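You operate a simulated robot arm through the tools that you are given. There is no shell and no other tool.

You are at the controls of a simulated two-armed robot. One attempt, no reset.

JOB
Switch the sealer off, let it cool, and swap the empty spool for the orange film roll.
Fine: lift the sealer cover only once the needle is in the blue; empty spool on the counter top, new roll in the cradle, cover closed again; the sealer stays off. Set down upright: empty spool, what you pick out. Where these are worked on the way, their far stop is far enough and under half their travel is too little: sealer cover.

The check looks at the end state, three seconds after you hand in, the way a careful person would. Anything else that was tipped, shoved, dropped, spilled or broken makes it a failure. Lids that push on must go on centred and level and be pressed home; caps that screw on are set level and turned clockwise until they are tight.

ROBOT AND FRAMES
Two 7-joint arms with fingered hands on one trunk that stands fixed in place. Base frame: the origin is at the foot of the trunk, x ahead of it, y to its left, z up; the work surface is at about z = 0.88. Units: m, rad, N and s.
The left shoulder is at [0.012, 0.163, 1.27], the right one opposite. Each reaches about 1.215 m from its shoulder. Payload 4 kg a hand.
The TCP of each hand is the grasp point between the finger pads, 0.036 m short of the fingertips. In the tool frame z runs along the fingers and y along their closing line. The gripper opens to 0.124 m; its body begins 0.042 m behind the TCP. The gripper is a hand of 4 fingers: y runs from the thumb to the fingers, the wrist lies at [-0.015, -0.099, -0.189] in the tool frame.
Orientation is that of the tool frame in the base frame, as a unit quaternion [w, x, y, z]. With the fingers straight down and the wrist toward the robot, the tool's x, y and z point along [0, 1, 0], [1, 0, 0] and [0, 0, -1] of the base frame.

CONTROLS
- The arms move only by the tool send_rows. It takes "left_rows", "right_rows" or both (then of equal length, played together; a hand with none holds still); each is text: rows parted by semicolons, each of 6 numbers parted by spaces: the shift along the base's x, y, z in m, then the turn, a rotation vector about the base's x, y, z in rad. In form: x y z wx wy wz; .... A call has 1 to 20 rows; each row shifts and turns the commanded pose from where the row before left it. Each row takes 0.2 s and may step no farther than 0.05 m and 0.15 rad from the row before; otherwise, the whole call is refused. Where a pose cannot be reached the arm comes as near as it can. A force on the tool above 80 N (or 10 N above the force at the start of the call, whichever is more), or a blocked arm, ends the call early, and 0.2 s more pass. In this call time passes only in rows, and 0.2 s behind the last. The reply holds the time, the measured pose of the TCP, the force on the tool along the base axes, the opening and the grip force, in the units named above and with some noise, with the torque about the TCP (base axes, N m) and any sound that the robot's microphone picked up.
- Cameras (640 x 400 px; columns grow to the right, rows downward): "scene" is now at [0.0828, -0.0158, 1.5054]; the picture's right is [-0.17, -0.98, 0.00], its down [-0.48, 0.08, -0.88] and it looks along [0.86, -0.15, -0.48] (base axes); focal length 214 px, centre (320, 200). "left" rides on the left gripper at [-0.075, -0.086, -0.123] in its tool frame; the picture's right is [-0.70, -0.34, 0.63], its down [0.64, -0.68, 0.35] and it looks along [0.32, 0.65, 0.69] (tool axes); focal length 275 px, centre (320, 200). "right" rides on the right gripper at [0.075, -0.086, -0.123] in its tool frame; the picture's right is [-0.70, 0.34, -0.63], its down [-0.64, -0.68, 0.35] and it looks along [-0.31, 0.65, 0.69] (tool axes); focal length 275 px, centre (320, 200). There is no depth. A picture from a camera that has moved, and an enlarged one, comes with that camera's place and axes in the base frame and with its lens.
- snapshot(camera): a new picture of that camera. No time passes.
- raise_lower(by): moves the trunk up (or, below 0, down) by that many m; the arms and the scene camera ride with it, the base frame stays. It gives what a move gives, with no picture.
- move_fingers(index, middle, ring, thumb_bend, thumb_turn, hand): sets how far each is bent, from 0 (flat) to 1 (curled in); at 0.3 the hand is open as for a grip, at 0.7 the pads meet at the TCP. One left out holds its place. A second passes; each finger stops where it meets its share of the squeeze, and holds until it gets a number again. It is the only way to open and close the hand. It gives what a move gives, with no picture; readings hold the bend of each and the force on the fingers (four entries, about 0 where the hand has none), thumb and palm. thumb_turn goes from beside the hand (0) to across from the fingers (1), as for a grip.
- head_to(pan, tilt): turns the head with the scene camera to pan (to the left, within 1.501 rad either way) and tilt (down, from -0.506 to 1.204), counted from straight ahead of the robot (the tilt from the chest, where the trunk bows). It gives what a move gives.
- zoom(camera, box): a new picture of the part [left, top, right, bottom] of that camera's present view, enlarged. No time passes.
- job_done(): hands the job in; it is judged then, once.

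Places have to be worked out from the pictures, the camera data and where the tool is seen. Open the grippers and draw the arms clear of the work before you hand the job in, unless the task says otherwise.

The tools are called after ">>>" as name(argument=value, ...) on one line, values as JSON. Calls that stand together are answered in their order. send_rows: Moves the arms, as the interface text tells. Its arguments: {"type":"object","properties":{"left_rows":{"type":"string"},"right_rows":{"type":"string"}},"required":[]} The other tools are called the same way: raise_lower (by) moves the trunk up or down; move_fingers (index, middle, ring, thumb_bend, thumb_turn, hand) moves the fingers one by one; head_to (pan, tilt) turns the head that bears the scene camera; snapshot (camera) takes a picture; zoom (camera, box) takes an enlarged picture of a part of a camera's view; job_done () hands the job in.

At the start:

```text
time_s: 0.0
left_tool_pos: [0.8198, 0.2131, 1.4829]
left_orientation: [0.0, 0.707, 0.707, -0.001]
left_contact_force: [0.6, 0.8, -0.5]
left_torque: [0.02, 0.01, 0.04]
left_grip_width: 0.1235
left_gripper_force: 0.1
left_shape: jaw
left_bend: [0.3, 0.3, 0.3, 0.3, 0.98]
left_finger forces: [0.0, 0.0, 0.0, 0.0, 0.1, 0.0]
right_tool_pos: [0.5209, -0.3596, 1.4926]
right_orientation: [-0.001, 0.708, 0.706, 0.0]
right_contact_force: [0.3, 0.7, -0.8]
right_torque: [-0.01, -0.02, -0.01]
right_grip_width: 0.1239
right_gripper_force: 0.1
right_shape: jaw
right_bend: [0.3, 0.3, 0.3, 0.3, 0.98]
right_finger forces: [0.0, 0.0, 0.0, 0.0, 0.1, 0.1]
trunk travel left (down, up): [-0.425, 0.053]
head pan, tilt (commanded): [-0.176, 0.496]
```

scene: 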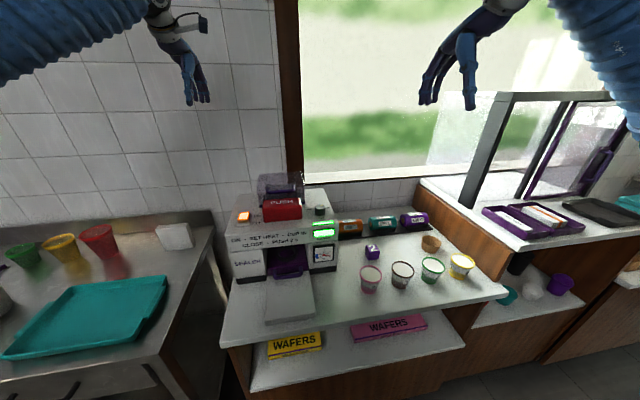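
right: 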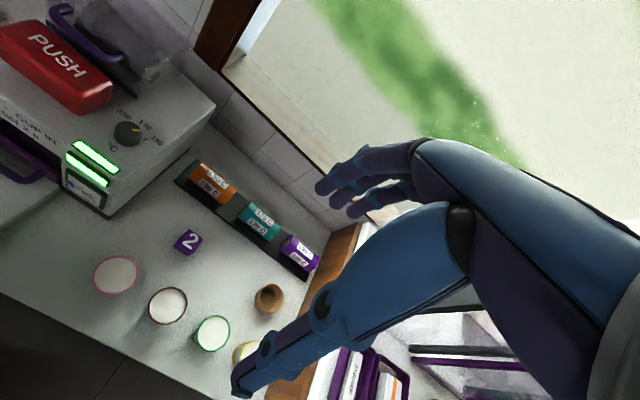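
left: 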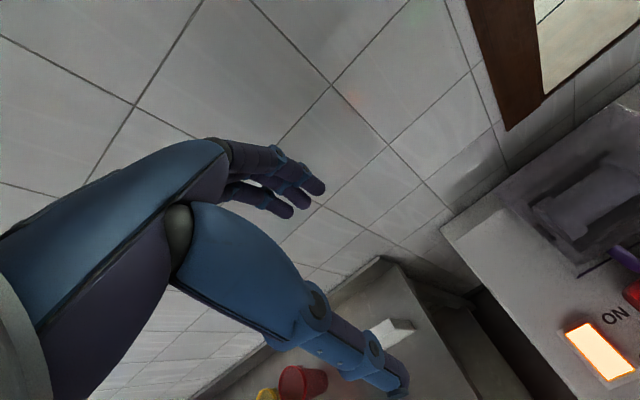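

The sealer sits ahead with an orange ON switch, a red PUSH handle, and a film roll rack to the right. I'll look closer at the pictures first.

>>> zoom(camera="scene", box=[210, 160, 370, 260])

>>> zoom(camera="scene", box=[310, 190, 510, 315])

>>> zoom(camera="right", box=[0, 0, 320, 200])

>>> zoom(camera="left", box=[400, 80, 640, 400])

```text
4.00 times, centred on (290, 210) of scene
camera zoom: at [0.0828, -0.0158, 1.5054], right [-0.17, -0.98, 0.0], down [-0.48, 0.08, -0.88], along [0.86, -0.15, -0.48], focal length 858 px, centre (440, 160)
```

zoom: 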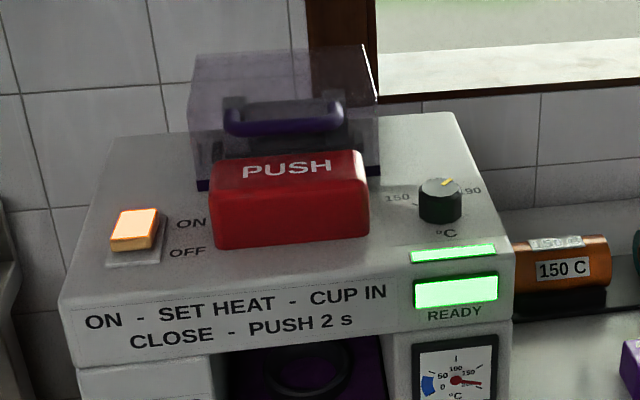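

```text
3.20 times, centred on (410, 252) of scene
camera zoom: at [0.0828, -0.0158, 1.5054], right [-0.17, -0.98, 0.0], down [-0.48, 0.08, -0.88], along [0.86, -0.15, -0.48], focal length 686 px, centre (32, 32)
```

zoom: 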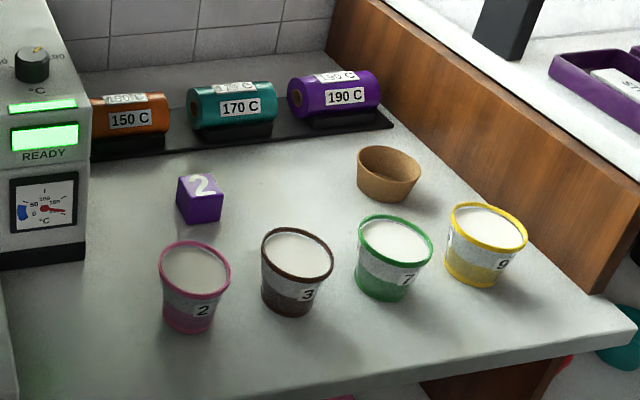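

```text
2.00 times, centred on (160, 100) of right
camera zoom: at [0.4348, -0.285, 1.6163], right [0.34, -0.7, 0.63], down [-0.68, -0.64, -0.35], along [0.65, -0.32, -0.69], focal length 551 px, centre (640, 400)
```

zoom: 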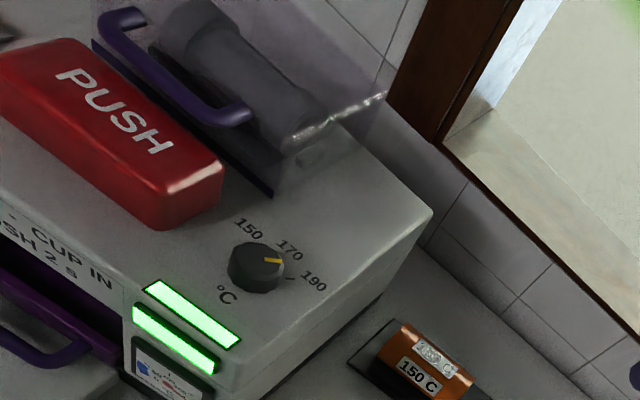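

```text
1.25 times, centred on (520, 240) of left
camera zoom: at [0.7344, 0.1386, 1.6043], right [-0.34, -0.7, -0.63], down [-0.68, 0.64, -0.35], along [0.65, 0.32, -0.69], focal length 344 px, centre (70, 150)
```

zoom: 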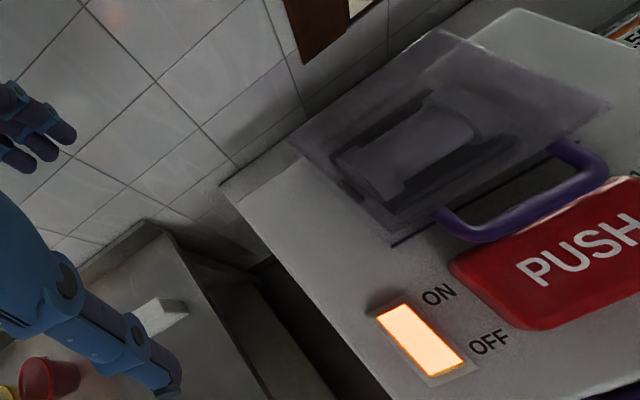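

I want a sharper look at the spool, cover and roll rack before moving anything.

>>> zoom(camera="left", box=[480, 80, 640, 280])

>>> zoom(camera="scene", box=[245, 165, 345, 228])

>>> zoom(camera="right", box=[160, 140, 340, 290])

>>> zoom(camera="scene", box=[330, 205, 440, 274])

```text
2.00 times, centred on (560, 180) of left
camera zoom: at [0.7344, 0.1386, 1.6043], right [-0.34, -0.7, -0.63], down [-0.68, 0.64, -0.35], along [0.65, 0.32, -0.69], focal length 551 px, centre (-160, 240)
```

zoom: 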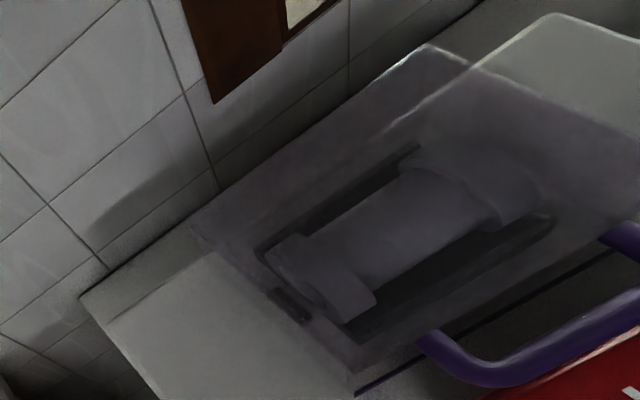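

```text
6.35 times, centred on (295, 196) of scene
camera zoom: at [0.0828, -0.0158, 1.5054], right [-0.17, -0.98, 0.0], down [-0.48, 0.08, -0.88], along [0.86, -0.15, -0.48], focal length 1362 px, centre (479, 222)
```

zoom: 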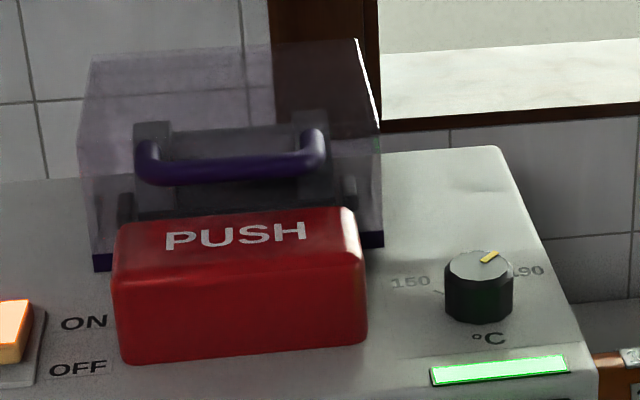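

```text
2.67 times, centred on (250, 215) of right
camera zoom: at [0.4348, -0.285, 1.6163], right [0.34, -0.7, 0.63], down [-0.68, -0.64, -0.35], along [0.65, -0.32, -0.69], focal length 734 px, centre (507, 160)
```

zoom: 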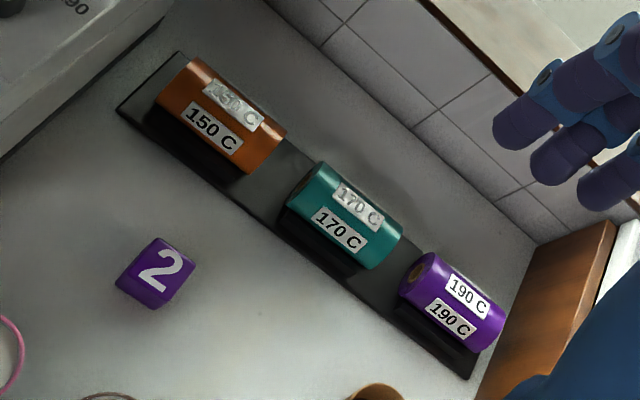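

```text
5.80 times, centred on (385, 240) of scene
camera zoom: at [0.0828, -0.0158, 1.5054], right [-0.17, -0.98, 0.0], down [-0.48, 0.08, -0.88], along [0.86, -0.15, -0.48], focal length 1243 px, centre (-57, -29)
```

zoom: 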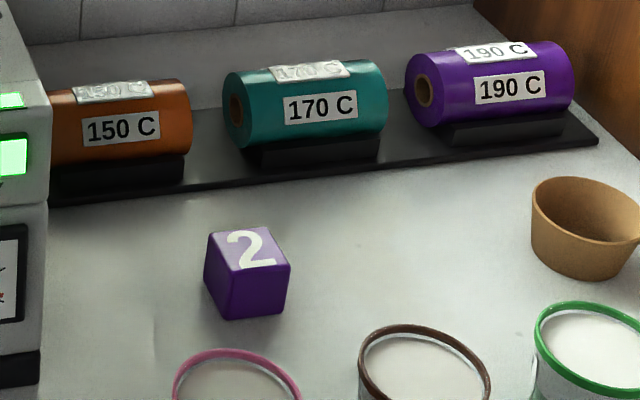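

The rocker appears to be at about (0.71, 0.13, 1.12), with the OFF end towards the robot and the front edge raised. I'll shape the left hand to press with its middle finger and bring it above the switch.

>>> move_fingers(hand="left", index=1, ring=1, middle=0.6, thumb_bend=0.6)

>>> send_rows(left_rows="-0.02 -0.014 -0.0367 0 0 0; -0.02 -0.014 -0.0367 0 0 0; -0.02 -0.014 -0.0367 0 0 0; -0.02 -0.014 -0.0367 0 0 0; -0.02 -0.014 -0.0367 0 0 0; -0.02 -0.014 -0.0367 0 0 0")

>>> snapshot(camera="scene")

>>> snapshot(camera="left")

>>> snapshot(camera="right")

```text
time_s: 1.0
left_tool_pos: [0.8203, 0.2126, 1.4824]
left_orientation: [0.0, 0.707, 0.707, -0.001]
left_contact_force: [0.3, -1.4, -0.1]
left_torque: [-0.01, -0.01, 0.0]
left_grip_width: 0.0121
left_gripper_force: 0.0
left_shape: fingers
left_bend: [0.76, 0.6, 1.0, 0.58, 0.97]
left_finger forces: [0.0, 0.0, 0.0, 0.1, 0.0, 0.1]
right_tool_pos: [0.5213, -0.3588, 1.4932]
right_orientation: [0.0, 0.708, 0.706, 0.0]
right_contact_force: [-0.5, 0.4, 0.5]
right_torque: [0.05, 0.01, -0.01]
right_grip_width: 0.1237
right_gripper_force: 0.2
right_shape: jaw
right_bend: [0.3, 0.3, 0.3, 0.3, 0.98]
right_finger forces: [0.1, 0.1, 0.0, 0.0, 0.0, 0.0]
trunk travel left (down, up): [-0.425, 0.053]
head pan, tilt (commanded): [-0.176, 0.496]
```

```text
time_s: 2.4
left_tool_pos: [0.6989, 0.1295, 1.2624]
left_orientation: [0.0, 0.706, 0.708, 0.0]
left_contact_force: [0.6, -0.1, 0.6]
left_torque: [0.01, 0.02, -0.02]
left_grip_width: 0.0122
left_gripper_force: 0.0
left_shape: fingers
left_bend: [0.76, 0.6, 1.0, 0.58, 0.97]
left_finger forces: [0.0, 0.0, 0.1, 0.0, 0.0, 0.0]
right_tool_pos: [0.5222, -0.3587, 1.4924]
right_orientation: [0.0, 0.708, 0.707, -0.001]
right_contact_force: [0.1, 0.0, -0.7]
right_torque: [0.02, -0.01, 0.01]
right_grip_width: 0.1237
right_gripper_force: 0.0
right_shape: jaw
right_bend: [0.3, 0.3, 0.3, 0.3, 0.98]
right_finger forces: [0.0, 0.0, 0.0, 0.0, 0.0, 0.1]
trunk travel left (down, up): [-0.425, 0.053]
head pan, tilt (commanded): [-0.176, 0.496]
```

```text
taken
camera scene: at [0.0834, -0.0158, 1.5053], right [-0.17, -0.98, 0.0], down [-0.48, 0.08, -0.88], along [0.86, -0.15, -0.48], focal length 214 px, centre (320, 200)
```

scene: 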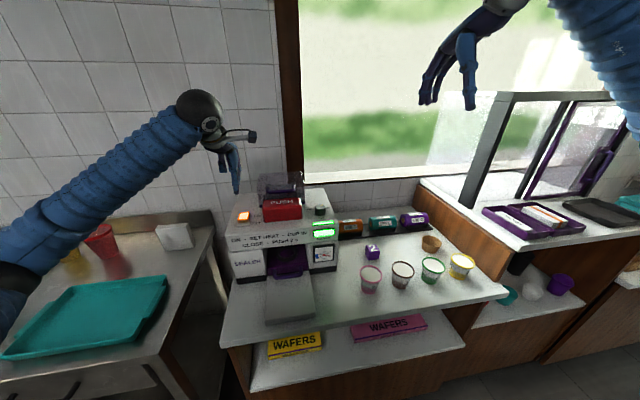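

```text
taken
camera left: at [0.613, 0.0544, 1.3833], right [-0.34, -0.7, -0.63], down [-0.68, 0.64, -0.35], along [0.65, 0.32, -0.69], focal length 275 px, centre (320, 200)
```

left: 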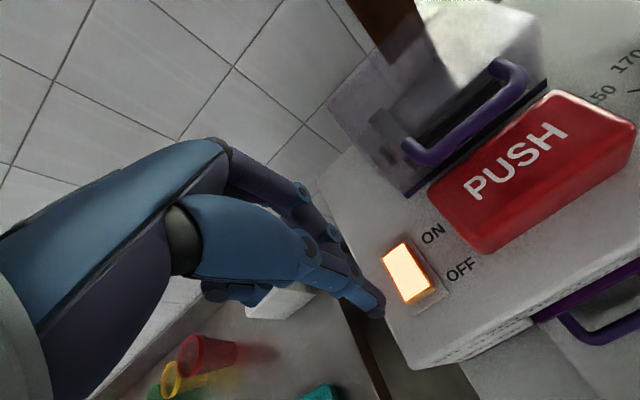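

```text
taken
camera right: at [0.4354, -0.2848, 1.616], right [0.34, -0.7, 0.63], down [-0.68, -0.64, -0.35], along [0.65, -0.32, -0.69], focal length 275 px, centre (320, 200)
```

right: 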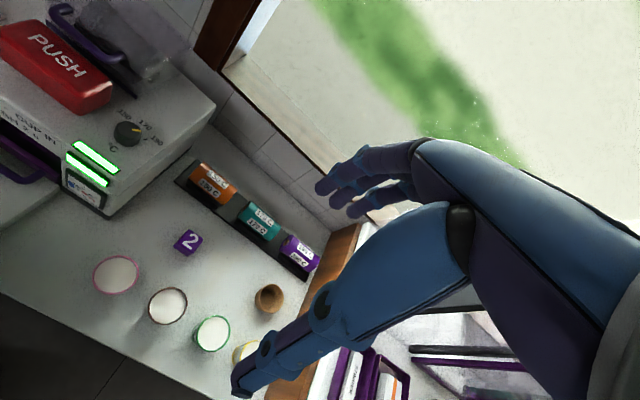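

The index met the thumb, so I look closely at the fingertips relative to the switch.

>>> zoom(camera="left", box=[180, 120, 500, 320])

>>> zoom(camera="scene", box=[190, 110, 350, 210])

```text
2.00 times, centred on (340, 220) of left
camera zoom: at [0.613, 0.0544, 1.3833], right [-0.34, -0.7, -0.63], down [-0.68, 0.64, -0.35], along [0.65, 0.32, -0.69], focal length 551 px, centre (280, 160)
```

zoom: 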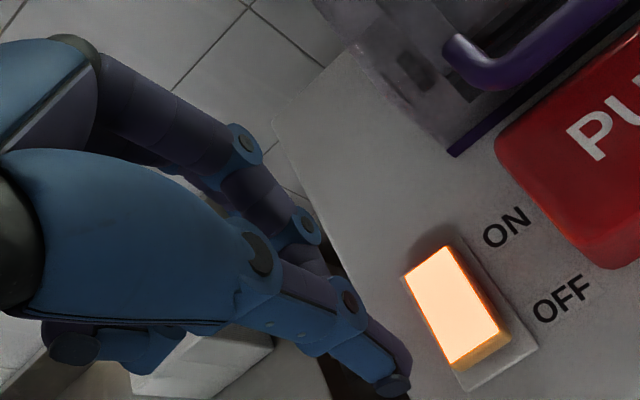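

```text
4.00 times, centred on (270, 160) of scene
camera zoom: at [0.0834, -0.0158, 1.5053], right [-0.17, -0.98, 0.0], down [-0.48, 0.08, -0.88], along [0.86, -0.15, -0.48], focal length 858 px, centre (520, 360)
```

zoom: 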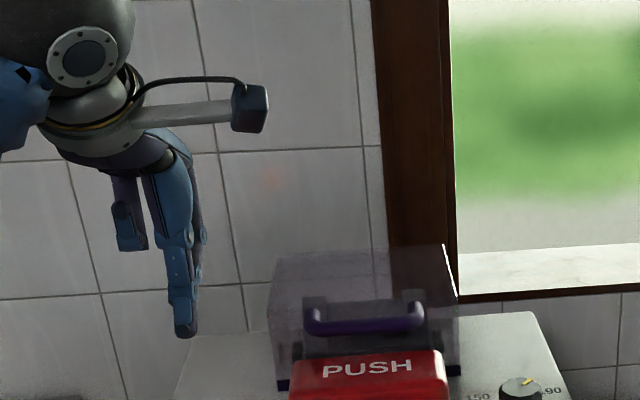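

I'll switch to a pointing index finger instead: middle and ring curled, thumb out beside the hand.

>>> move_fingers(hand="left", index=0.15, middle=0.3, thumb_bend=0.2, thumb_turn=0)

>>> move_fingers(hand="left", middle=1, ring=1, index=0.15)

>>> zoom(camera="scene", box=[190, 110, 350, 210])

>>> snapshot(camera="left")

```text
time_s: 3.4
left_tool_pos: [0.6963, 0.1295, 1.2623]
left_orientation: [0.0, 0.707, 0.707, 0.0]
left_contact_force: [-0.2, -0.7, -0.7]
left_torque: [-0.02, -0.02, 0.03]
left_grip_width: 0.1791
left_gripper_force: 0.0
left_shape: fingers
left_bend: [0.15, 0.3, 1.0, 0.2, 0.0]
left_finger forces: [0.0, 0.1, 0.1, 0.0, 0.0, 0.1]
right_tool_pos: [0.521, -0.3587, 1.494]
right_orientation: [0.0, 0.707, 0.707, 0.0]
right_contact_force: [0.4, 0.1, -0.6]
right_torque: [0.01, 0.06, 0.02]
right_grip_width: 0.1236
right_gripper_force: 0.0
right_shape: jaw
right_bend: [0.3, 0.3, 0.3, 0.3, 0.98]
right_finger forces: [0.1, 0.0, 0.0, 0.0, 0.0, 0.0]
trunk travel left (down, up): [-0.425, 0.053]
head pan, tilt (commanded): [-0.176, 0.496]
```

```text
time_s: 4.4
left_tool_pos: [0.6983, 0.1287, 1.2619]
left_orientation: [0.0, 0.707, 0.707, 0.0]
left_contact_force: [-0.2, -0.5, -0.3]
left_torque: [0.01, -0.03, 0.01]
left_grip_width: 0.1792
left_gripper_force: 0.0
left_shape: fingers
left_bend: [0.15, 1.0, 1.0, 0.2, 0.0]
left_finger forces: [0.1, 0.1, 0.1, 0.0, 0.0, 0.0]
right_tool_pos: [0.5212, -0.3592, 1.4916]
right_orientation: [0.0, 0.708, 0.707, 0.0]
right_contact_force: [-0.4, 0.1, 0.5]
right_torque: [0.02, 0.0, -0.01]
right_grip_width: 0.1238
right_gripper_force: 0.1
right_shape: jaw
right_bend: [0.3, 0.3, 0.3, 0.3, 0.98]
right_finger forces: [0.0, 0.0, 0.0, 0.0, 0.0, 0.1]
trunk travel left (down, up): [-0.425, 0.053]
head pan, tilt (commanded): [-0.176, 0.496]
```

```text
4.00 times, centred on (270, 160) of scene
camera zoom: at [0.0829, -0.0159, 1.5054], right [-0.17, -0.98, 0.0], down [-0.48, 0.08, -0.88], along [0.86, -0.15, -0.48], focal length 858 px, centre (520, 360)
```

zoom: 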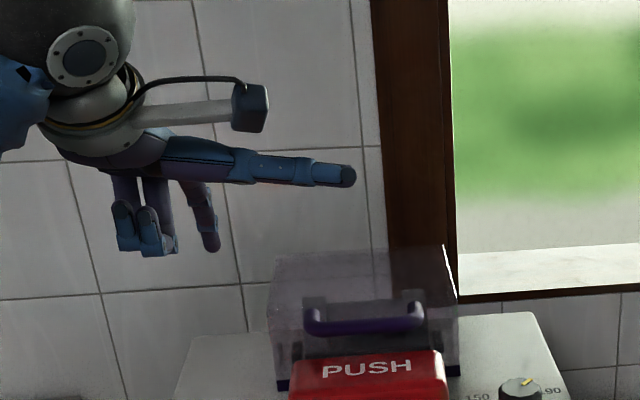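

```text
taken
camera left: at [0.6128, 0.0541, 1.3838], right [-0.34, -0.7, -0.63], down [-0.68, 0.64, -0.35], along [0.65, 0.32, -0.69], focal length 275 px, centre (320, 200)
```

left: 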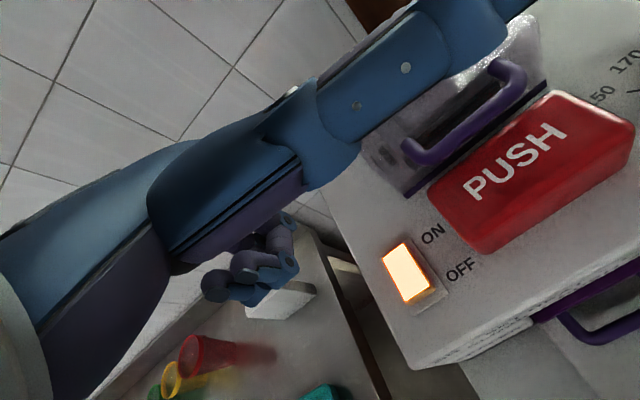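

The straight index splays away, so I'll bend it to about 0.5 so it points straight down, and look again.

>>> move_fingers(hand="left", index=0.5)

>>> zoom(camera="scene", box=[190, 110, 350, 210])

>>> snapshot(camera="left")

>>> zoom(camera="right", box=[0, 0, 200, 125])

```text
time_s: 5.4
left_tool_pos: [0.6982, 0.1296, 1.263]
left_orientation: [0.001, 0.707, 0.707, 0.0]
left_contact_force: [-0.2, -0.1, -0.3]
left_torque: [0.03, -0.01, -0.01]
left_grip_width: 0.1572
left_gripper_force: 0.1
left_shape: fingers
left_bend: [0.5, 1.0, 1.0, 0.2, 0.0]
left_finger forces: [0.0, 0.0, 0.0, 0.0, 0.0, 0.0]
right_tool_pos: [0.5202, -0.3584, 1.493]
right_orientation: [0.0, 0.708, 0.706, 0.0]
right_contact_force: [0.3, 0.3, 0.5]
right_torque: [-0.03, 0.03, -0.02]
right_grip_width: 0.1236
right_gripper_force: 0.1
right_shape: jaw
right_bend: [0.3, 0.3, 0.3, 0.3, 0.98]
right_finger forces: [0.1, 0.0, 0.0, 0.1, 0.0, 0.0]
trunk travel left (down, up): [-0.425, 0.053]
head pan, tilt (commanded): [-0.176, 0.496]
```

```text
4.00 times, centred on (270, 160) of scene
camera zoom: at [0.0829, -0.0159, 1.5054], right [-0.17, -0.98, 0.0], down [-0.48, 0.08, -0.88], along [0.86, -0.15, -0.48], focal length 858 px, centre (520, 360)
```

zoom: 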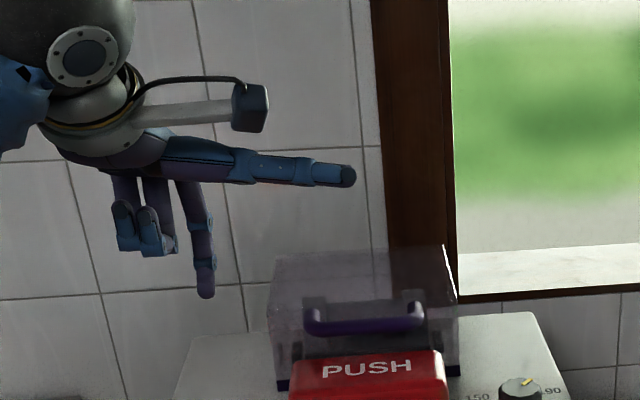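

```text
taken
camera left: at [0.6128, 0.0541, 1.3838], right [-0.34, -0.7, -0.63], down [-0.68, 0.64, -0.35], along [0.65, 0.32, -0.69], focal length 275 px, centre (320, 200)
```

left: 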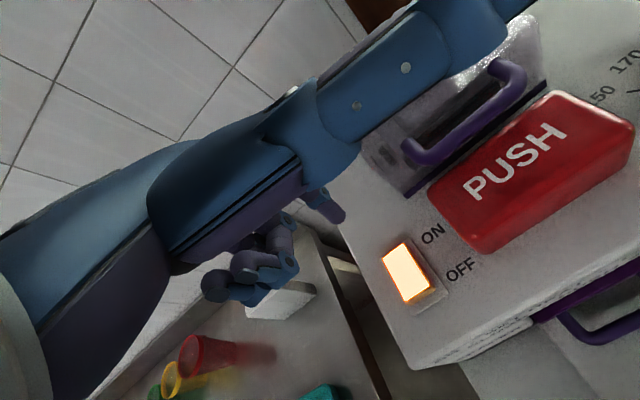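

```text
3.20 times, centred on (100, 62) of right
camera zoom: at [0.4348, -0.285, 1.6163], right [0.34, -0.7, 0.63], down [-0.68, -0.64, -0.35], along [0.65, -0.32, -0.69], focal length 881 px, centre (1024, 640)
```

zoom: 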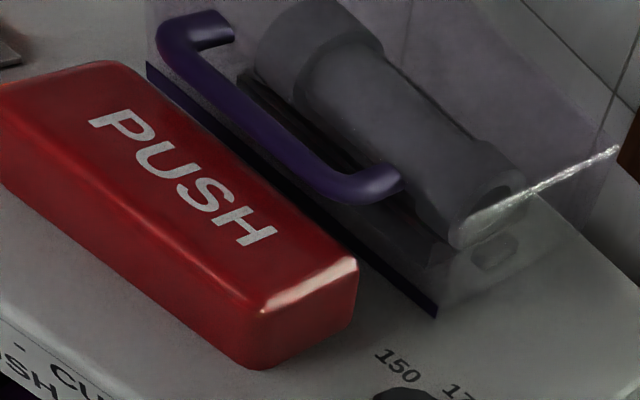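

The index tip triangulates to about (0.734, 0.119, 1.232), i.e. TCP + (0.036, -0.010, -0.031). I'll bring it to just above the OFF end at about (0.698, 0.126).

>>> send_rows(left_rows="-0.012 0.002 -0.02 0 0 0; -0.012 0.002 -0.02 0 0 0; -0.012 0.002 -0.02 0 0 0; 0 0 -0.02 0 0 0")

>>> snapshot(camera="left")

>>> zoom(camera="scene", box=[210, 150, 350, 238])

```text
time_s: 6.4
left_tool_pos: [0.6635, 0.1352, 1.1818]
left_orientation: [0.001, 0.707, 0.708, -0.001]
left_contact_force: [-0.6, -0.6, -0.2]
left_torque: [0.01, -0.04, 0.0]
left_grip_width: 0.1574
left_gripper_force: 0.1
left_shape: fingers
left_bend: [0.5, 1.0, 1.0, 0.2, 0.0]
left_finger forces: [0.0, 0.0, 0.0, 0.1, 0.0, 0.1]
right_tool_pos: [0.521, -0.3592, 1.493]
right_orientation: [0.0, 0.708, 0.707, 0.0]
right_contact_force: [0.4, 0.0, -0.4]
right_torque: [0.01, 0.01, -0.04]
right_grip_width: 0.1236
right_gripper_force: 0.1
right_shape: jaw
right_bend: [0.3, 0.3, 0.3, 0.3, 0.98]
right_finger forces: [0.0, 0.0, 0.0, 0.1, 0.0, 0.0]
trunk travel left (down, up): [-0.425, 0.053]
head pan, tilt (commanded): [-0.176, 0.496]
```

```text
taken
camera left: at [0.5784, 0.0605, 1.3035], right [-0.34, -0.7, -0.63], down [-0.68, 0.64, -0.35], along [0.65, 0.32, -0.69], focal length 275 px, centre (320, 200)
```

left: 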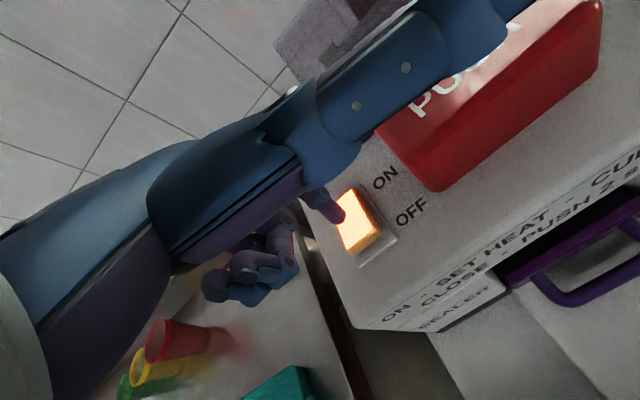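

```text
4.55 times, centred on (280, 194) of scene
camera zoom: at [0.0834, -0.0157, 1.5054], right [-0.17, -0.98, 0.0], down [-0.48, 0.08, -0.88], along [0.86, -0.15, -0.48], focal length 975 px, centre (502, 227)
```

zoom: 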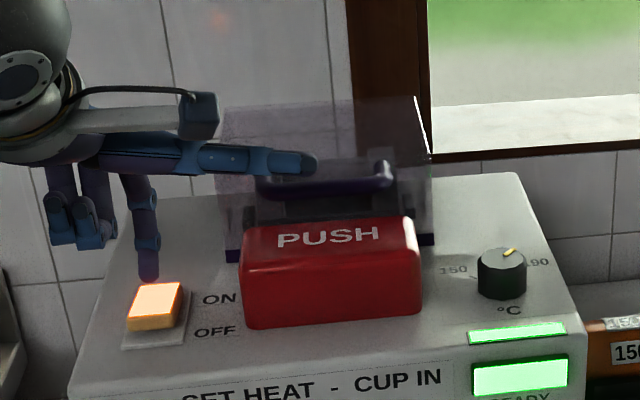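

The fingertip is aligned over the front (OFF) part of the rocker. I descend in small steps and watch force and sound.

>>> send_rows(left_rows="0 0 -0.01 0 0 0; 0 0 -0.01 0 0 0; 0 0 -0.006 0 0 0; 0 0 -0.004 0 0 0")

>>> zoom(camera="scene", box=[210, 150, 350, 238])

```text
time_s: 7.4
left_tool_pos: [0.6629, 0.1354, 1.157]
left_orientation: [0.003, 0.707, 0.708, 0.001]
left_contact_force: [1.4, -0.5, 33.5]
left_torque: [-0.24, -1.36, 0.02]
left_grip_width: 0.1564
left_gripper_force: 15.5
left_shape: fingers
left_bend: [0.48, 1.0, 1.0, 0.2, 0.0]
left_finger forces: [32.3, 0.0, 0.1, 0.0, 0.0, 0.0]
right_tool_pos: [0.5184, -0.3596, 1.4942]
right_orientation: [0.0, 0.708, 0.706, 0.001]
right_contact_force: [1.0, 0.1, -0.3]
right_torque: [-0.03, -0.02, 0.02]
right_grip_width: 0.1239
right_gripper_force: 0.1
right_shape: jaw
right_bend: [0.3, 0.3, 0.3, 0.3, 0.98]
right_finger forces: [0.1, 0.0, 0.0, 0.0, 0.0, 0.0]
trunk travel left (down, up): [-0.425, 0.053]
head pan, tilt (commanded): [-0.176, 0.496]
```

```text
4.55 times, centred on (280, 194) of scene
camera zoom: at [0.0805, -0.0163, 1.506], right [-0.17, -0.98, 0.0], down [-0.47, 0.08, -0.88], along [0.86, -0.15, -0.48], focal length 975 px, centre (502, 227)
```

zoom: 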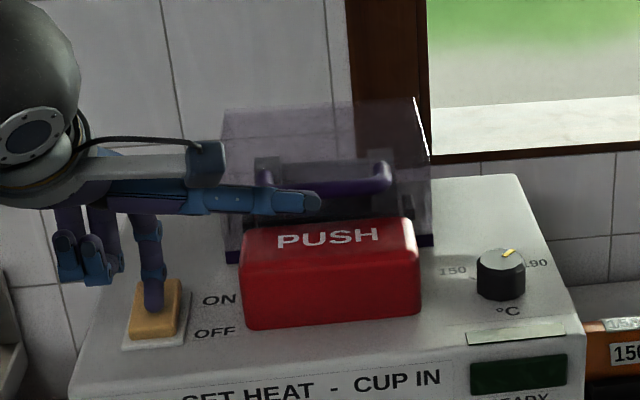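

The rocker has flipped to OFF and the lamps have gone dark. I lift the finger straight up and check the gauge.

>>> send_rows(left_rows="0 0 0.02 0 0 0; 0 0 0.03 0 0 0; 0 0 0.04 0 0 0; 0 0.01 0.04 0 0 0; 0 0.02 0.03 0 0 0")

>>> zoom(camera="scene", box=[210, 160, 370, 260])

>>> zoom(camera="scene", box=[300, 235, 348, 275])

```text
time_s: 8.6
left_tool_pos: [0.6627, 0.1664, 1.3128]
left_orientation: [0.0, 0.708, 0.706, 0.0]
left_contact_force: [-0.5, 0.0, 0.1]
left_torque: [0.0, -0.02, 0.0]
left_grip_width: 0.1574
left_gripper_force: 0.0
left_shape: fingers
left_bend: [0.5, 1.0, 1.0, 0.2, 0.0]
left_finger forces: [0.0, 0.0, 0.1, 0.1, 0.0, 0.0]
right_tool_pos: [0.5207, -0.3585, 1.4926]
right_orientation: [0.001, 0.708, 0.706, -0.001]
right_contact_force: [0.0, -0.1, -0.1]
right_torque: [0.02, -0.01, -0.01]
right_grip_width: 0.1237
right_gripper_force: 0.2
right_shape: jaw
right_bend: [0.3, 0.3, 0.3, 0.3, 0.98]
right_finger forces: [0.0, 0.0, 0.0, 0.1, 0.0, 0.0]
trunk travel left (down, up): [-0.425, 0.053]
head pan, tilt (commanded): [-0.176, 0.496]
```

```text
4.00 times, centred on (290, 210) of scene
camera zoom: at [0.0822, -0.0155, 1.5055], right [-0.18, -0.98, 0.0], down [-0.48, 0.08, -0.88], along [0.86, -0.15, -0.48], focal length 858 px, centre (440, 160)
```

zoom: 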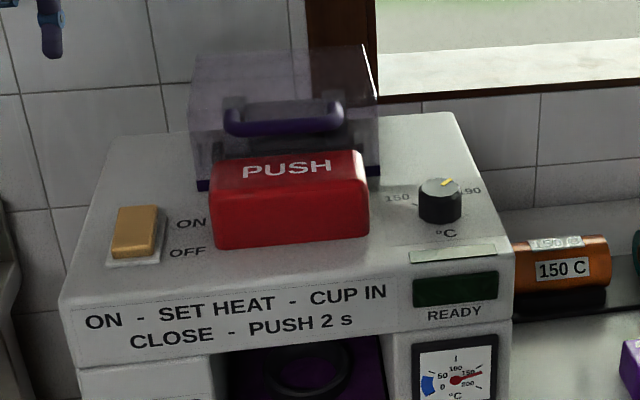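

```text
10.00 times, centred on (324, 255) of scene
camera zoom: at [0.0822, -0.0155, 1.5055], right [-0.18, -0.98, 0.0], down [-0.48, 0.08, -0.88], along [0.86, -0.15, -0.48], focal length 2145 px, centre (280, -350)
```

zoom: 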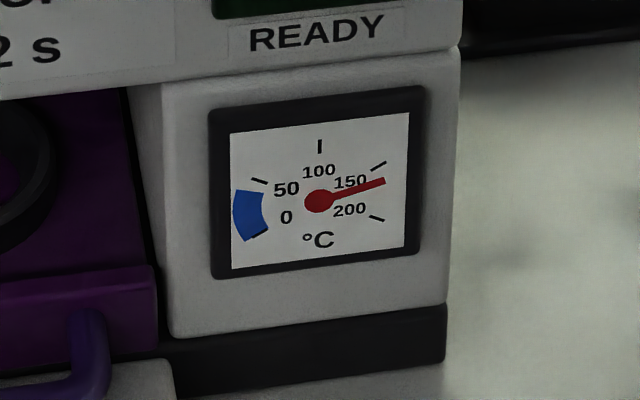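

Needle reads about 160 °C and is falling. While it cools I turn the left hand about vertical so its camera looks at the cover and handle from the left side.

>>> send_rows(left_rows="0 0.01 0 0 0 -0.145; 0 0.01 0 0 0 -0.145; 0 0.01 0 0 0 -0.145; 0 0.01 0 0 0 -0.145; 0 0.01 0 0 0 -0.145; 0 0.01 0 0 0 -0.145; 0 0.01 0 0 0 -0.145")

>>> snapshot(camera="left")

>>> zoom(camera="scene", box=[300, 235, 348, 275])

```text
time_s: 10.2
left_tool_pos: [0.6629, 0.2355, 1.3118]
left_orientation: [0.0, 0.962, 0.273, -0.001]
left_contact_force: [-0.2, -0.3, -1.0]
left_torque: [0.0, -0.02, 0.03]
left_grip_width: 0.1572
left_gripper_force: 0.1
left_shape: fingers
left_bend: [0.5, 1.0, 1.0, 0.2, 0.0]
left_finger forces: [0.0, 0.0, 0.0, 0.0, 0.1, 0.0]
right_tool_pos: [0.5212, -0.3587, 1.4933]
right_orientation: [0.001, 0.708, 0.706, 0.0]
right_contact_force: [0.4, -0.4, 0.2]
right_torque: [0.02, 0.05, 0.0]
right_grip_width: 0.1235
right_gripper_force: 0.2
right_shape: jaw
right_bend: [0.3, 0.3, 0.3, 0.3, 0.98]
right_finger forces: [0.1, 0.1, 0.0, 0.0, 0.0, 0.0]
trunk travel left (down, up): [-0.425, 0.053]
head pan, tilt (commanded): [-0.176, 0.496]
```

```text
taken
camera left: at [0.5552, 0.2699, 1.4341], right [-0.77, -0.08, -0.63], down [0.19, 0.92, -0.35], along [0.61, -0.39, -0.69], focal length 275 px, centre (320, 200)
```

left: 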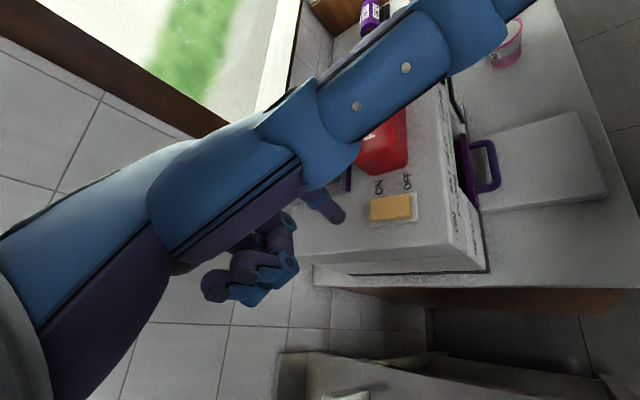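

```text
10.00 times, centred on (324, 255) of scene
camera zoom: at [0.0831, -0.0155, 1.5054], right [-0.17, -0.98, 0.0], down [-0.48, 0.08, -0.88], along [0.86, -0.15, -0.48], focal length 2145 px, centre (280, -350)
```

zoom: 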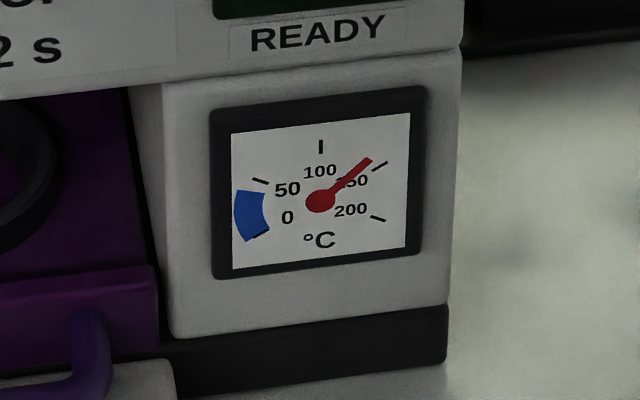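

The needle is falling quickly (about 140 °C). I turn the left hand back to straight-down and pre-shape it to a narrow opening for the handle bar, which I put at about x 0.757, z 1.18, y ±0.046.

>>> send_rows(left_rows="0 -0.01 0 0 0 0.145; 0 -0.01 0 0 0 0.145; 0 -0.01 0 0 0 0.145; 0 -0.01 0 0 0 0.145; 0 -0.01 0 0 0 0.145; 0 -0.01 0 0 0 0.145; 0 -0.01 0 0 0 0.145")

>>> move_fingers(hand="left", index=0.3, middle=0.3, ring=0.3, thumb_bend=0.3, thumb_turn=1)

>>> move_fingers(hand="left", index=0.58, middle=0.58, ring=0.58, thumb_bend=0.5)

>>> zoom(camera="scene", box=[300, 235, 348, 275])

>>> snapshot(camera="left")

>>> zoom(camera="scene", box=[190, 110, 350, 210])

```text
time_s: 11.8
left_tool_pos: [0.6639, 0.1653, 1.3127]
left_orientation: [-0.001, 0.706, 0.708, 0.0]
left_contact_force: [0.0, 0.4, 0.5]
left_torque: [0.01, 0.01, -0.01]
left_grip_width: 0.1573
left_gripper_force: 0.0
left_shape: fingers
left_bend: [0.5, 1.0, 1.0, 0.2, 0.0]
left_finger forces: [0.1, 0.1, 0.1, 0.0, 0.0, 0.1]
right_tool_pos: [0.5211, -0.3588, 1.4928]
right_orientation: [-0.001, 0.707, 0.707, 0.001]
right_contact_force: [-0.2, -0.7, 0.2]
right_torque: [0.0, -0.03, 0.03]
right_grip_width: 0.1234
right_gripper_force: 0.0
right_shape: jaw
right_bend: [0.3, 0.3, 0.3, 0.3, 0.98]
right_finger forces: [0.1, 0.0, 0.1, 0.1, 0.0, 0.0]
trunk travel left (down, up): [-0.425, 0.053]
head pan, tilt (commanded): [-0.176, 0.496]
```

```text
time_s: 12.8
left_tool_pos: [0.6642, 0.1659, 1.3133]
left_orientation: [-0.001, 0.707, 0.707, 0.0]
left_contact_force: [-0.1, 0.0, 0.1]
left_torque: [-0.02, -0.02, 0.02]
left_grip_width: 0.1227
left_gripper_force: 0.0
left_shape: fingers
left_bend: [0.3, 0.3, 0.3, 0.3, 0.97]
left_finger forces: [0.0, 0.0, 0.0, 0.1, 0.1, 0.0]
right_tool_pos: [0.52, -0.3588, 1.4935]
right_orientation: [0.0, 0.707, 0.707, 0.0]
right_contact_force: [-0.7, -0.9, -0.4]
right_torque: [-0.02, 0.03, 0.03]
right_grip_width: 0.1235
right_gripper_force: 0.1
right_shape: jaw
right_bend: [0.3, 0.3, 0.3, 0.3, 0.98]
right_finger forces: [0.0, 0.0, 0.1, 0.1, 0.0, 0.0]
trunk travel left (down, up): [-0.425, 0.053]
head pan, tilt (commanded): [-0.176, 0.496]
```

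```text
time_s: 13.8
left_tool_pos: [0.6629, 0.1654, 1.3128]
left_orientation: [0.0, 0.707, 0.707, 0.0]
left_contact_force: [-0.1, 0.5, -0.3]
left_torque: [0.01, -0.02, 0.04]
left_grip_width: 0.0514
left_gripper_force: 0.1
left_shape: fingers
left_bend: [0.57, 0.57, 0.57, 0.5, 1.0]
left_finger forces: [0.0, 0.0, 0.0, 0.1, 0.1, 0.0]
right_tool_pos: [0.5216, -0.3596, 1.4928]
right_orientation: [0.0, 0.708, 0.706, 0.001]
right_contact_force: [-0.9, 0.6, -0.4]
right_torque: [0.03, -0.03, 0.03]
right_grip_width: 0.1237
right_gripper_force: 0.1
right_shape: jaw
right_bend: [0.3, 0.3, 0.3, 0.3, 0.98]
right_finger forces: [0.1, 0.0, 0.1, 0.1, 0.0, 0.0]
trunk travel left (down, up): [-0.425, 0.053]
head pan, tilt (commanded): [-0.176, 0.496]
```

```text
10.00 times, centred on (324, 255) of scene
camera zoom: at [0.0829, -0.0159, 1.5054], right [-0.17, -0.98, 0.0], down [-0.48, 0.08, -0.88], along [0.86, -0.15, -0.48], focal length 2145 px, centre (280, -350)
```

zoom: 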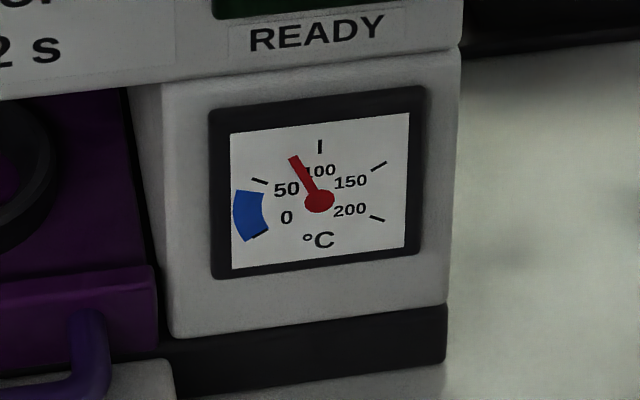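

```text
taken
camera left: at [0.5782, 0.0908, 1.4344], right [-0.34, -0.7, -0.63], down [-0.68, 0.64, -0.35], along [0.65, 0.32, -0.69], focal length 275 px, centre (320, 200)
```

left: 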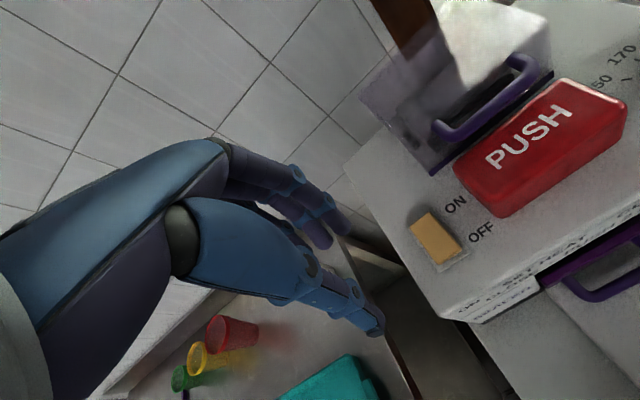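

```text
4.00 times, centred on (270, 160) of scene
camera zoom: at [0.0829, -0.0159, 1.5054], right [-0.17, -0.98, 0.0], down [-0.48, 0.08, -0.88], along [0.86, -0.15, -0.48], focal length 858 px, centre (520, 360)
```

zoom: 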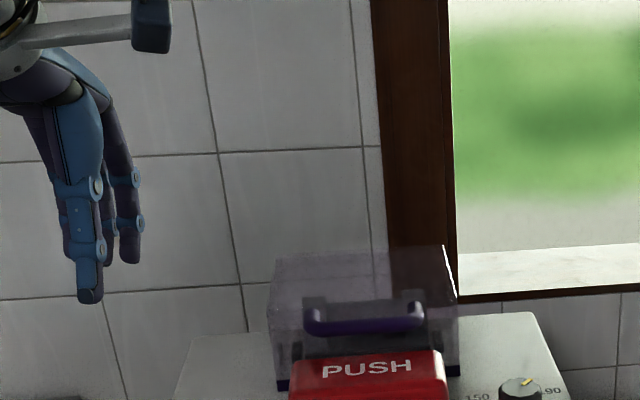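

Needle at about 80 °C. Fingertips triangulate to TCP+(0.031, -0.010, -0.037) (index) and thumb TCP+(-0.045, 0, -0.032). I curl the ring finger away and move above the handle, still well clear of it.

>>> move_fingers(hand="left", ring=1)

>>> send_rows(left_rows="0.0166 -0.0331 -0.0106 0 0 0; 0.0166 -0.0331 -0.0106 0 0 0; 0.0166 -0.0331 -0.0106 0 0 0; 0.0166 -0.0331 -0.0106 0 0 0; 0.0166 -0.0331 -0.0106 0 0 0")

>>> snapshot(camera="left")

>>> zoom(camera="scene", box=[230, 130, 350, 205])

>>> zoom(camera="right", box=[0, 0, 200, 125])

>>> zoom(camera="scene", box=[300, 235, 348, 275])

```text
time_s: 14.8
left_tool_pos: [0.6635, 0.1668, 1.3112]
left_orientation: [0.0, 0.708, 0.707, 0.0]
left_contact_force: [0.7, -0.4, -0.8]
left_torque: [0.01, 0.01, -0.01]
left_grip_width: 0.0515
left_gripper_force: 0.1
left_shape: fingers
left_bend: [0.57, 0.57, 1.0, 0.5, 1.0]
left_finger forces: [0.1, 0.0, 0.0, 0.1, 0.1, 0.0]
right_tool_pos: [0.5214, -0.3594, 1.4924]
right_orientation: [0.0, 0.708, 0.706, 0.001]
right_contact_force: [-0.2, -0.3, 0.0]
right_torque: [-0.03, 0.0, 0.02]
right_grip_width: 0.1234
right_gripper_force: 0.0
right_shape: jaw
right_bend: [0.3, 0.3, 0.3, 0.3, 0.98]
right_finger forces: [0.0, 0.0, 0.0, 0.0, 0.0, 0.0]
trunk travel left (down, up): [-0.425, 0.053]
head pan, tilt (commanded): [-0.176, 0.496]
```

```text
time_s: 16.0
left_tool_pos: [0.7478, -0.0021, 1.2582]
left_orientation: [-0.001, 0.707, 0.707, 0.0]
left_contact_force: [-0.6, 0.6, 0.1]
left_torque: [0.03, 0.03, 0.02]
left_grip_width: 0.0517
left_gripper_force: 0.3
left_shape: fingers
left_bend: [0.57, 0.57, 1.0, 0.5, 1.0]
left_finger forces: [0.0, 0.0, 0.0, 0.0, 0.1, 0.0]
right_tool_pos: [0.5219, -0.3599, 1.4926]
right_orientation: [0.0, 0.707, 0.707, 0.001]
right_contact_force: [0.5, 0.4, -0.1]
right_torque: [0.02, 0.01, 0.0]
right_grip_width: 0.1237
right_gripper_force: 0.1
right_shape: jaw
right_bend: [0.3, 0.3, 0.3, 0.3, 0.98]
right_finger forces: [0.0, 0.0, 0.0, 0.0, 0.1, 0.1]
trunk travel left (down, up): [-0.425, 0.053]
head pan, tilt (commanded): [-0.176, 0.496]
```

```text
taken
camera left: at [0.6621, -0.0763, 1.3809], right [-0.34, -0.7, -0.63], down [-0.68, 0.64, -0.34], along [0.65, 0.32, -0.69], focal length 275 px, centre (320, 200)
```

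left: 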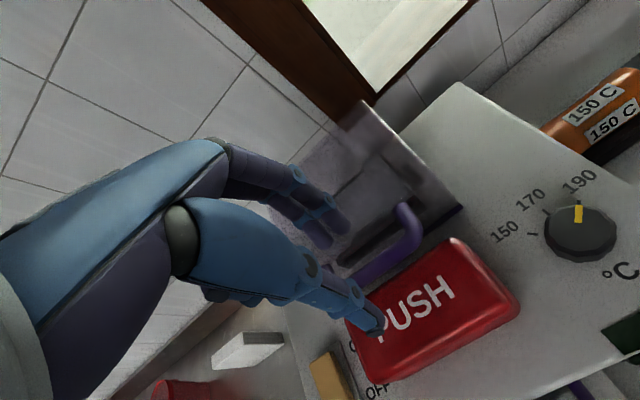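

```text
5.33 times, centred on (290, 168) of scene
camera zoom: at [0.0834, -0.0172, 1.5054], right [-0.17, -0.98, 0.0], down [-0.48, 0.08, -0.88], along [0.86, -0.15, -0.48], focal length 1144 px, centre (480, 373)
```

zoom: 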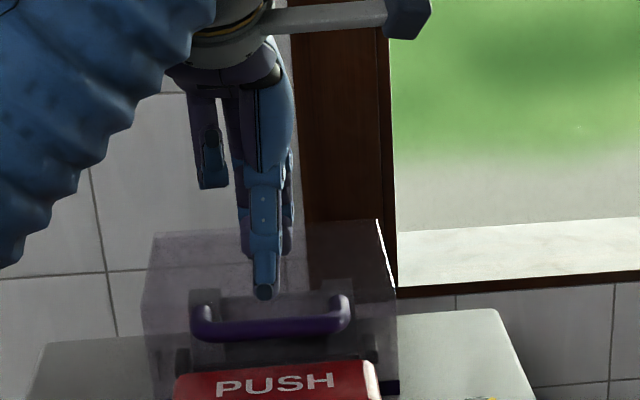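

```text
3.20 times, centred on (100, 62) of right
camera zoom: at [0.4356, -0.2862, 1.6158], right [0.34, -0.7, 0.63], down [-0.68, -0.64, -0.35], along [0.65, -0.32, -0.69], focal length 881 px, centre (1024, 640)
```

zoom: 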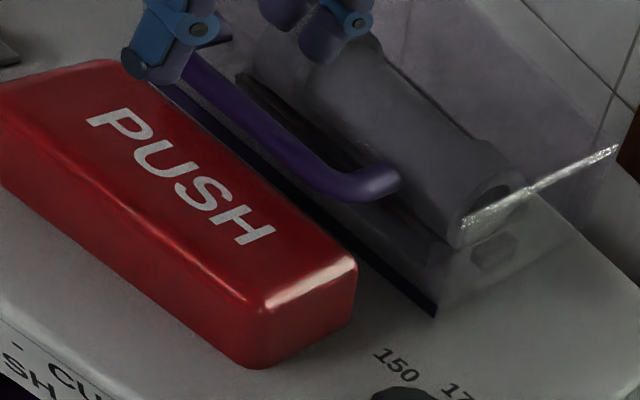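

```text
10.00 times, centred on (324, 255) of scene
camera zoom: at [0.0834, -0.0172, 1.5054], right [-0.17, -0.98, 0.0], down [-0.48, 0.08, -0.88], along [0.86, -0.15, -0.48], focal length 2145 px, centre (280, -350)
```

zoom: 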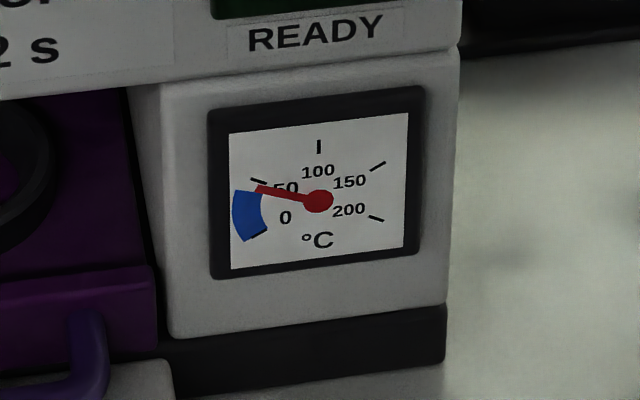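

The needle is just at the edge of the blue. I lower the fingers to just above bar height (still not touching) and check alignment.

>>> send_rows(left_rows="0 0 -0.01 0 0 0; 0 0 -0.01 0 0 0; 0 0 -0.007 0 0 0")

>>> snapshot(camera="left")

>>> zoom(camera="scene", box=[250, 150, 330, 200])

>>> zoom(camera="right", box=[0, 0, 160, 100])

>>> zoom(camera="scene", box=[300, 235, 348, 275])

```text
time_s: 16.8
left_tool_pos: [0.7474, -0.0007, 1.2315]
left_orientation: [0.0, 0.707, 0.707, 0.001]
left_contact_force: [0.6, -0.3, 0.7]
left_torque: [0.02, 0.01, 0.0]
left_grip_width: 0.0515
left_gripper_force: 0.2
left_shape: fingers
left_bend: [0.57, 0.57, 1.0, 0.5, 1.0]
left_finger forces: [0.1, 0.0, 0.1, 0.0, 0.1, 0.0]
right_tool_pos: [0.5197, -0.3595, 1.4927]
right_orientation: [0.0, 0.708, 0.707, 0.0]
right_contact_force: [0.0, 0.0, -0.3]
right_torque: [-0.02, -0.03, 0.0]
right_grip_width: 0.1234
right_gripper_force: 0.1
right_shape: jaw
right_bend: [0.3, 0.3, 0.3, 0.3, 0.98]
right_finger forces: [0.0, 0.0, 0.1, 0.0, 0.0, 0.1]
trunk travel left (down, up): [-0.425, 0.053]
head pan, tilt (commanded): [-0.176, 0.496]
```

```text
taken
camera left: at [0.6618, -0.0752, 1.3537], right [-0.34, -0.7, -0.63], down [-0.68, 0.64, -0.35], along [0.65, 0.32, -0.69], focal length 275 px, centre (320, 200)
```

left: 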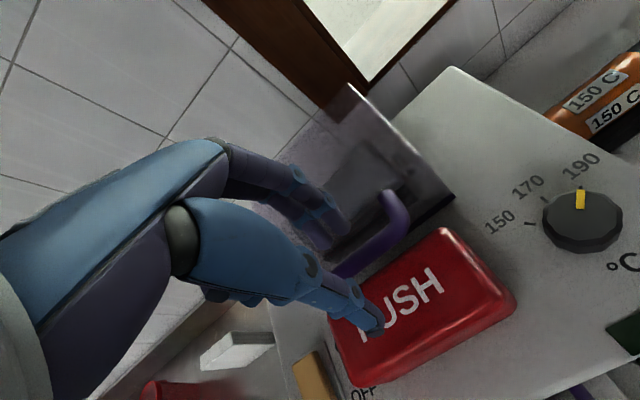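

```text
8.00 times, centred on (290, 175) of scene
camera zoom: at [0.0829, -0.0158, 1.5054], right [-0.17, -0.98, 0.0], down [-0.48, 0.08, -0.88], along [0.86, -0.15, -0.48], focal length 1716 px, centre (560, 400)
```

zoom: 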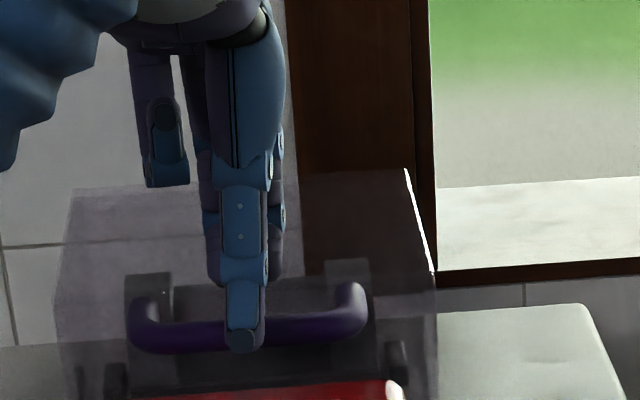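

```text
4.00 times, centred on (80, 50) of right
camera zoom: at [0.4348, -0.2849, 1.6163], right [0.34, -0.7, 0.63], down [-0.68, -0.64, -0.35], along [0.65, -0.32, -0.69], focal length 1101 px, centre (1280, 800)
```

zoom: 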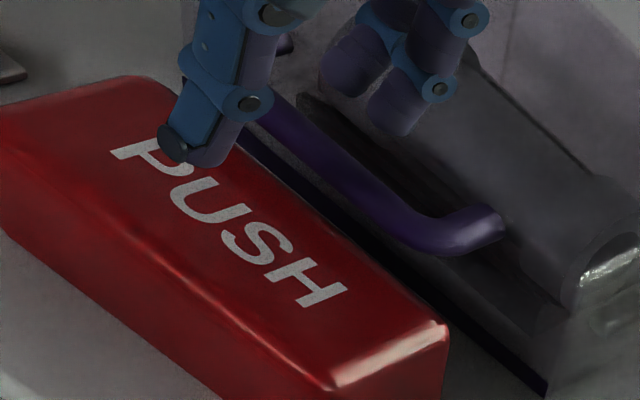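

```text
10.00 times, centred on (324, 255) of scene
camera zoom: at [0.0829, -0.0158, 1.5054], right [-0.17, -0.98, 0.0], down [-0.48, 0.08, -0.88], along [0.86, -0.15, -0.48], focal length 2145 px, centre (280, -350)
```

zoom: 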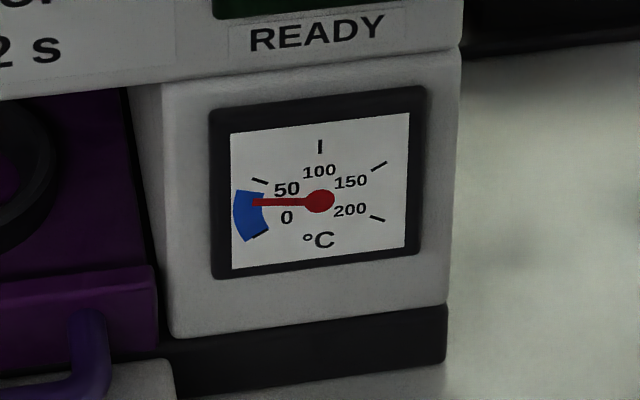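

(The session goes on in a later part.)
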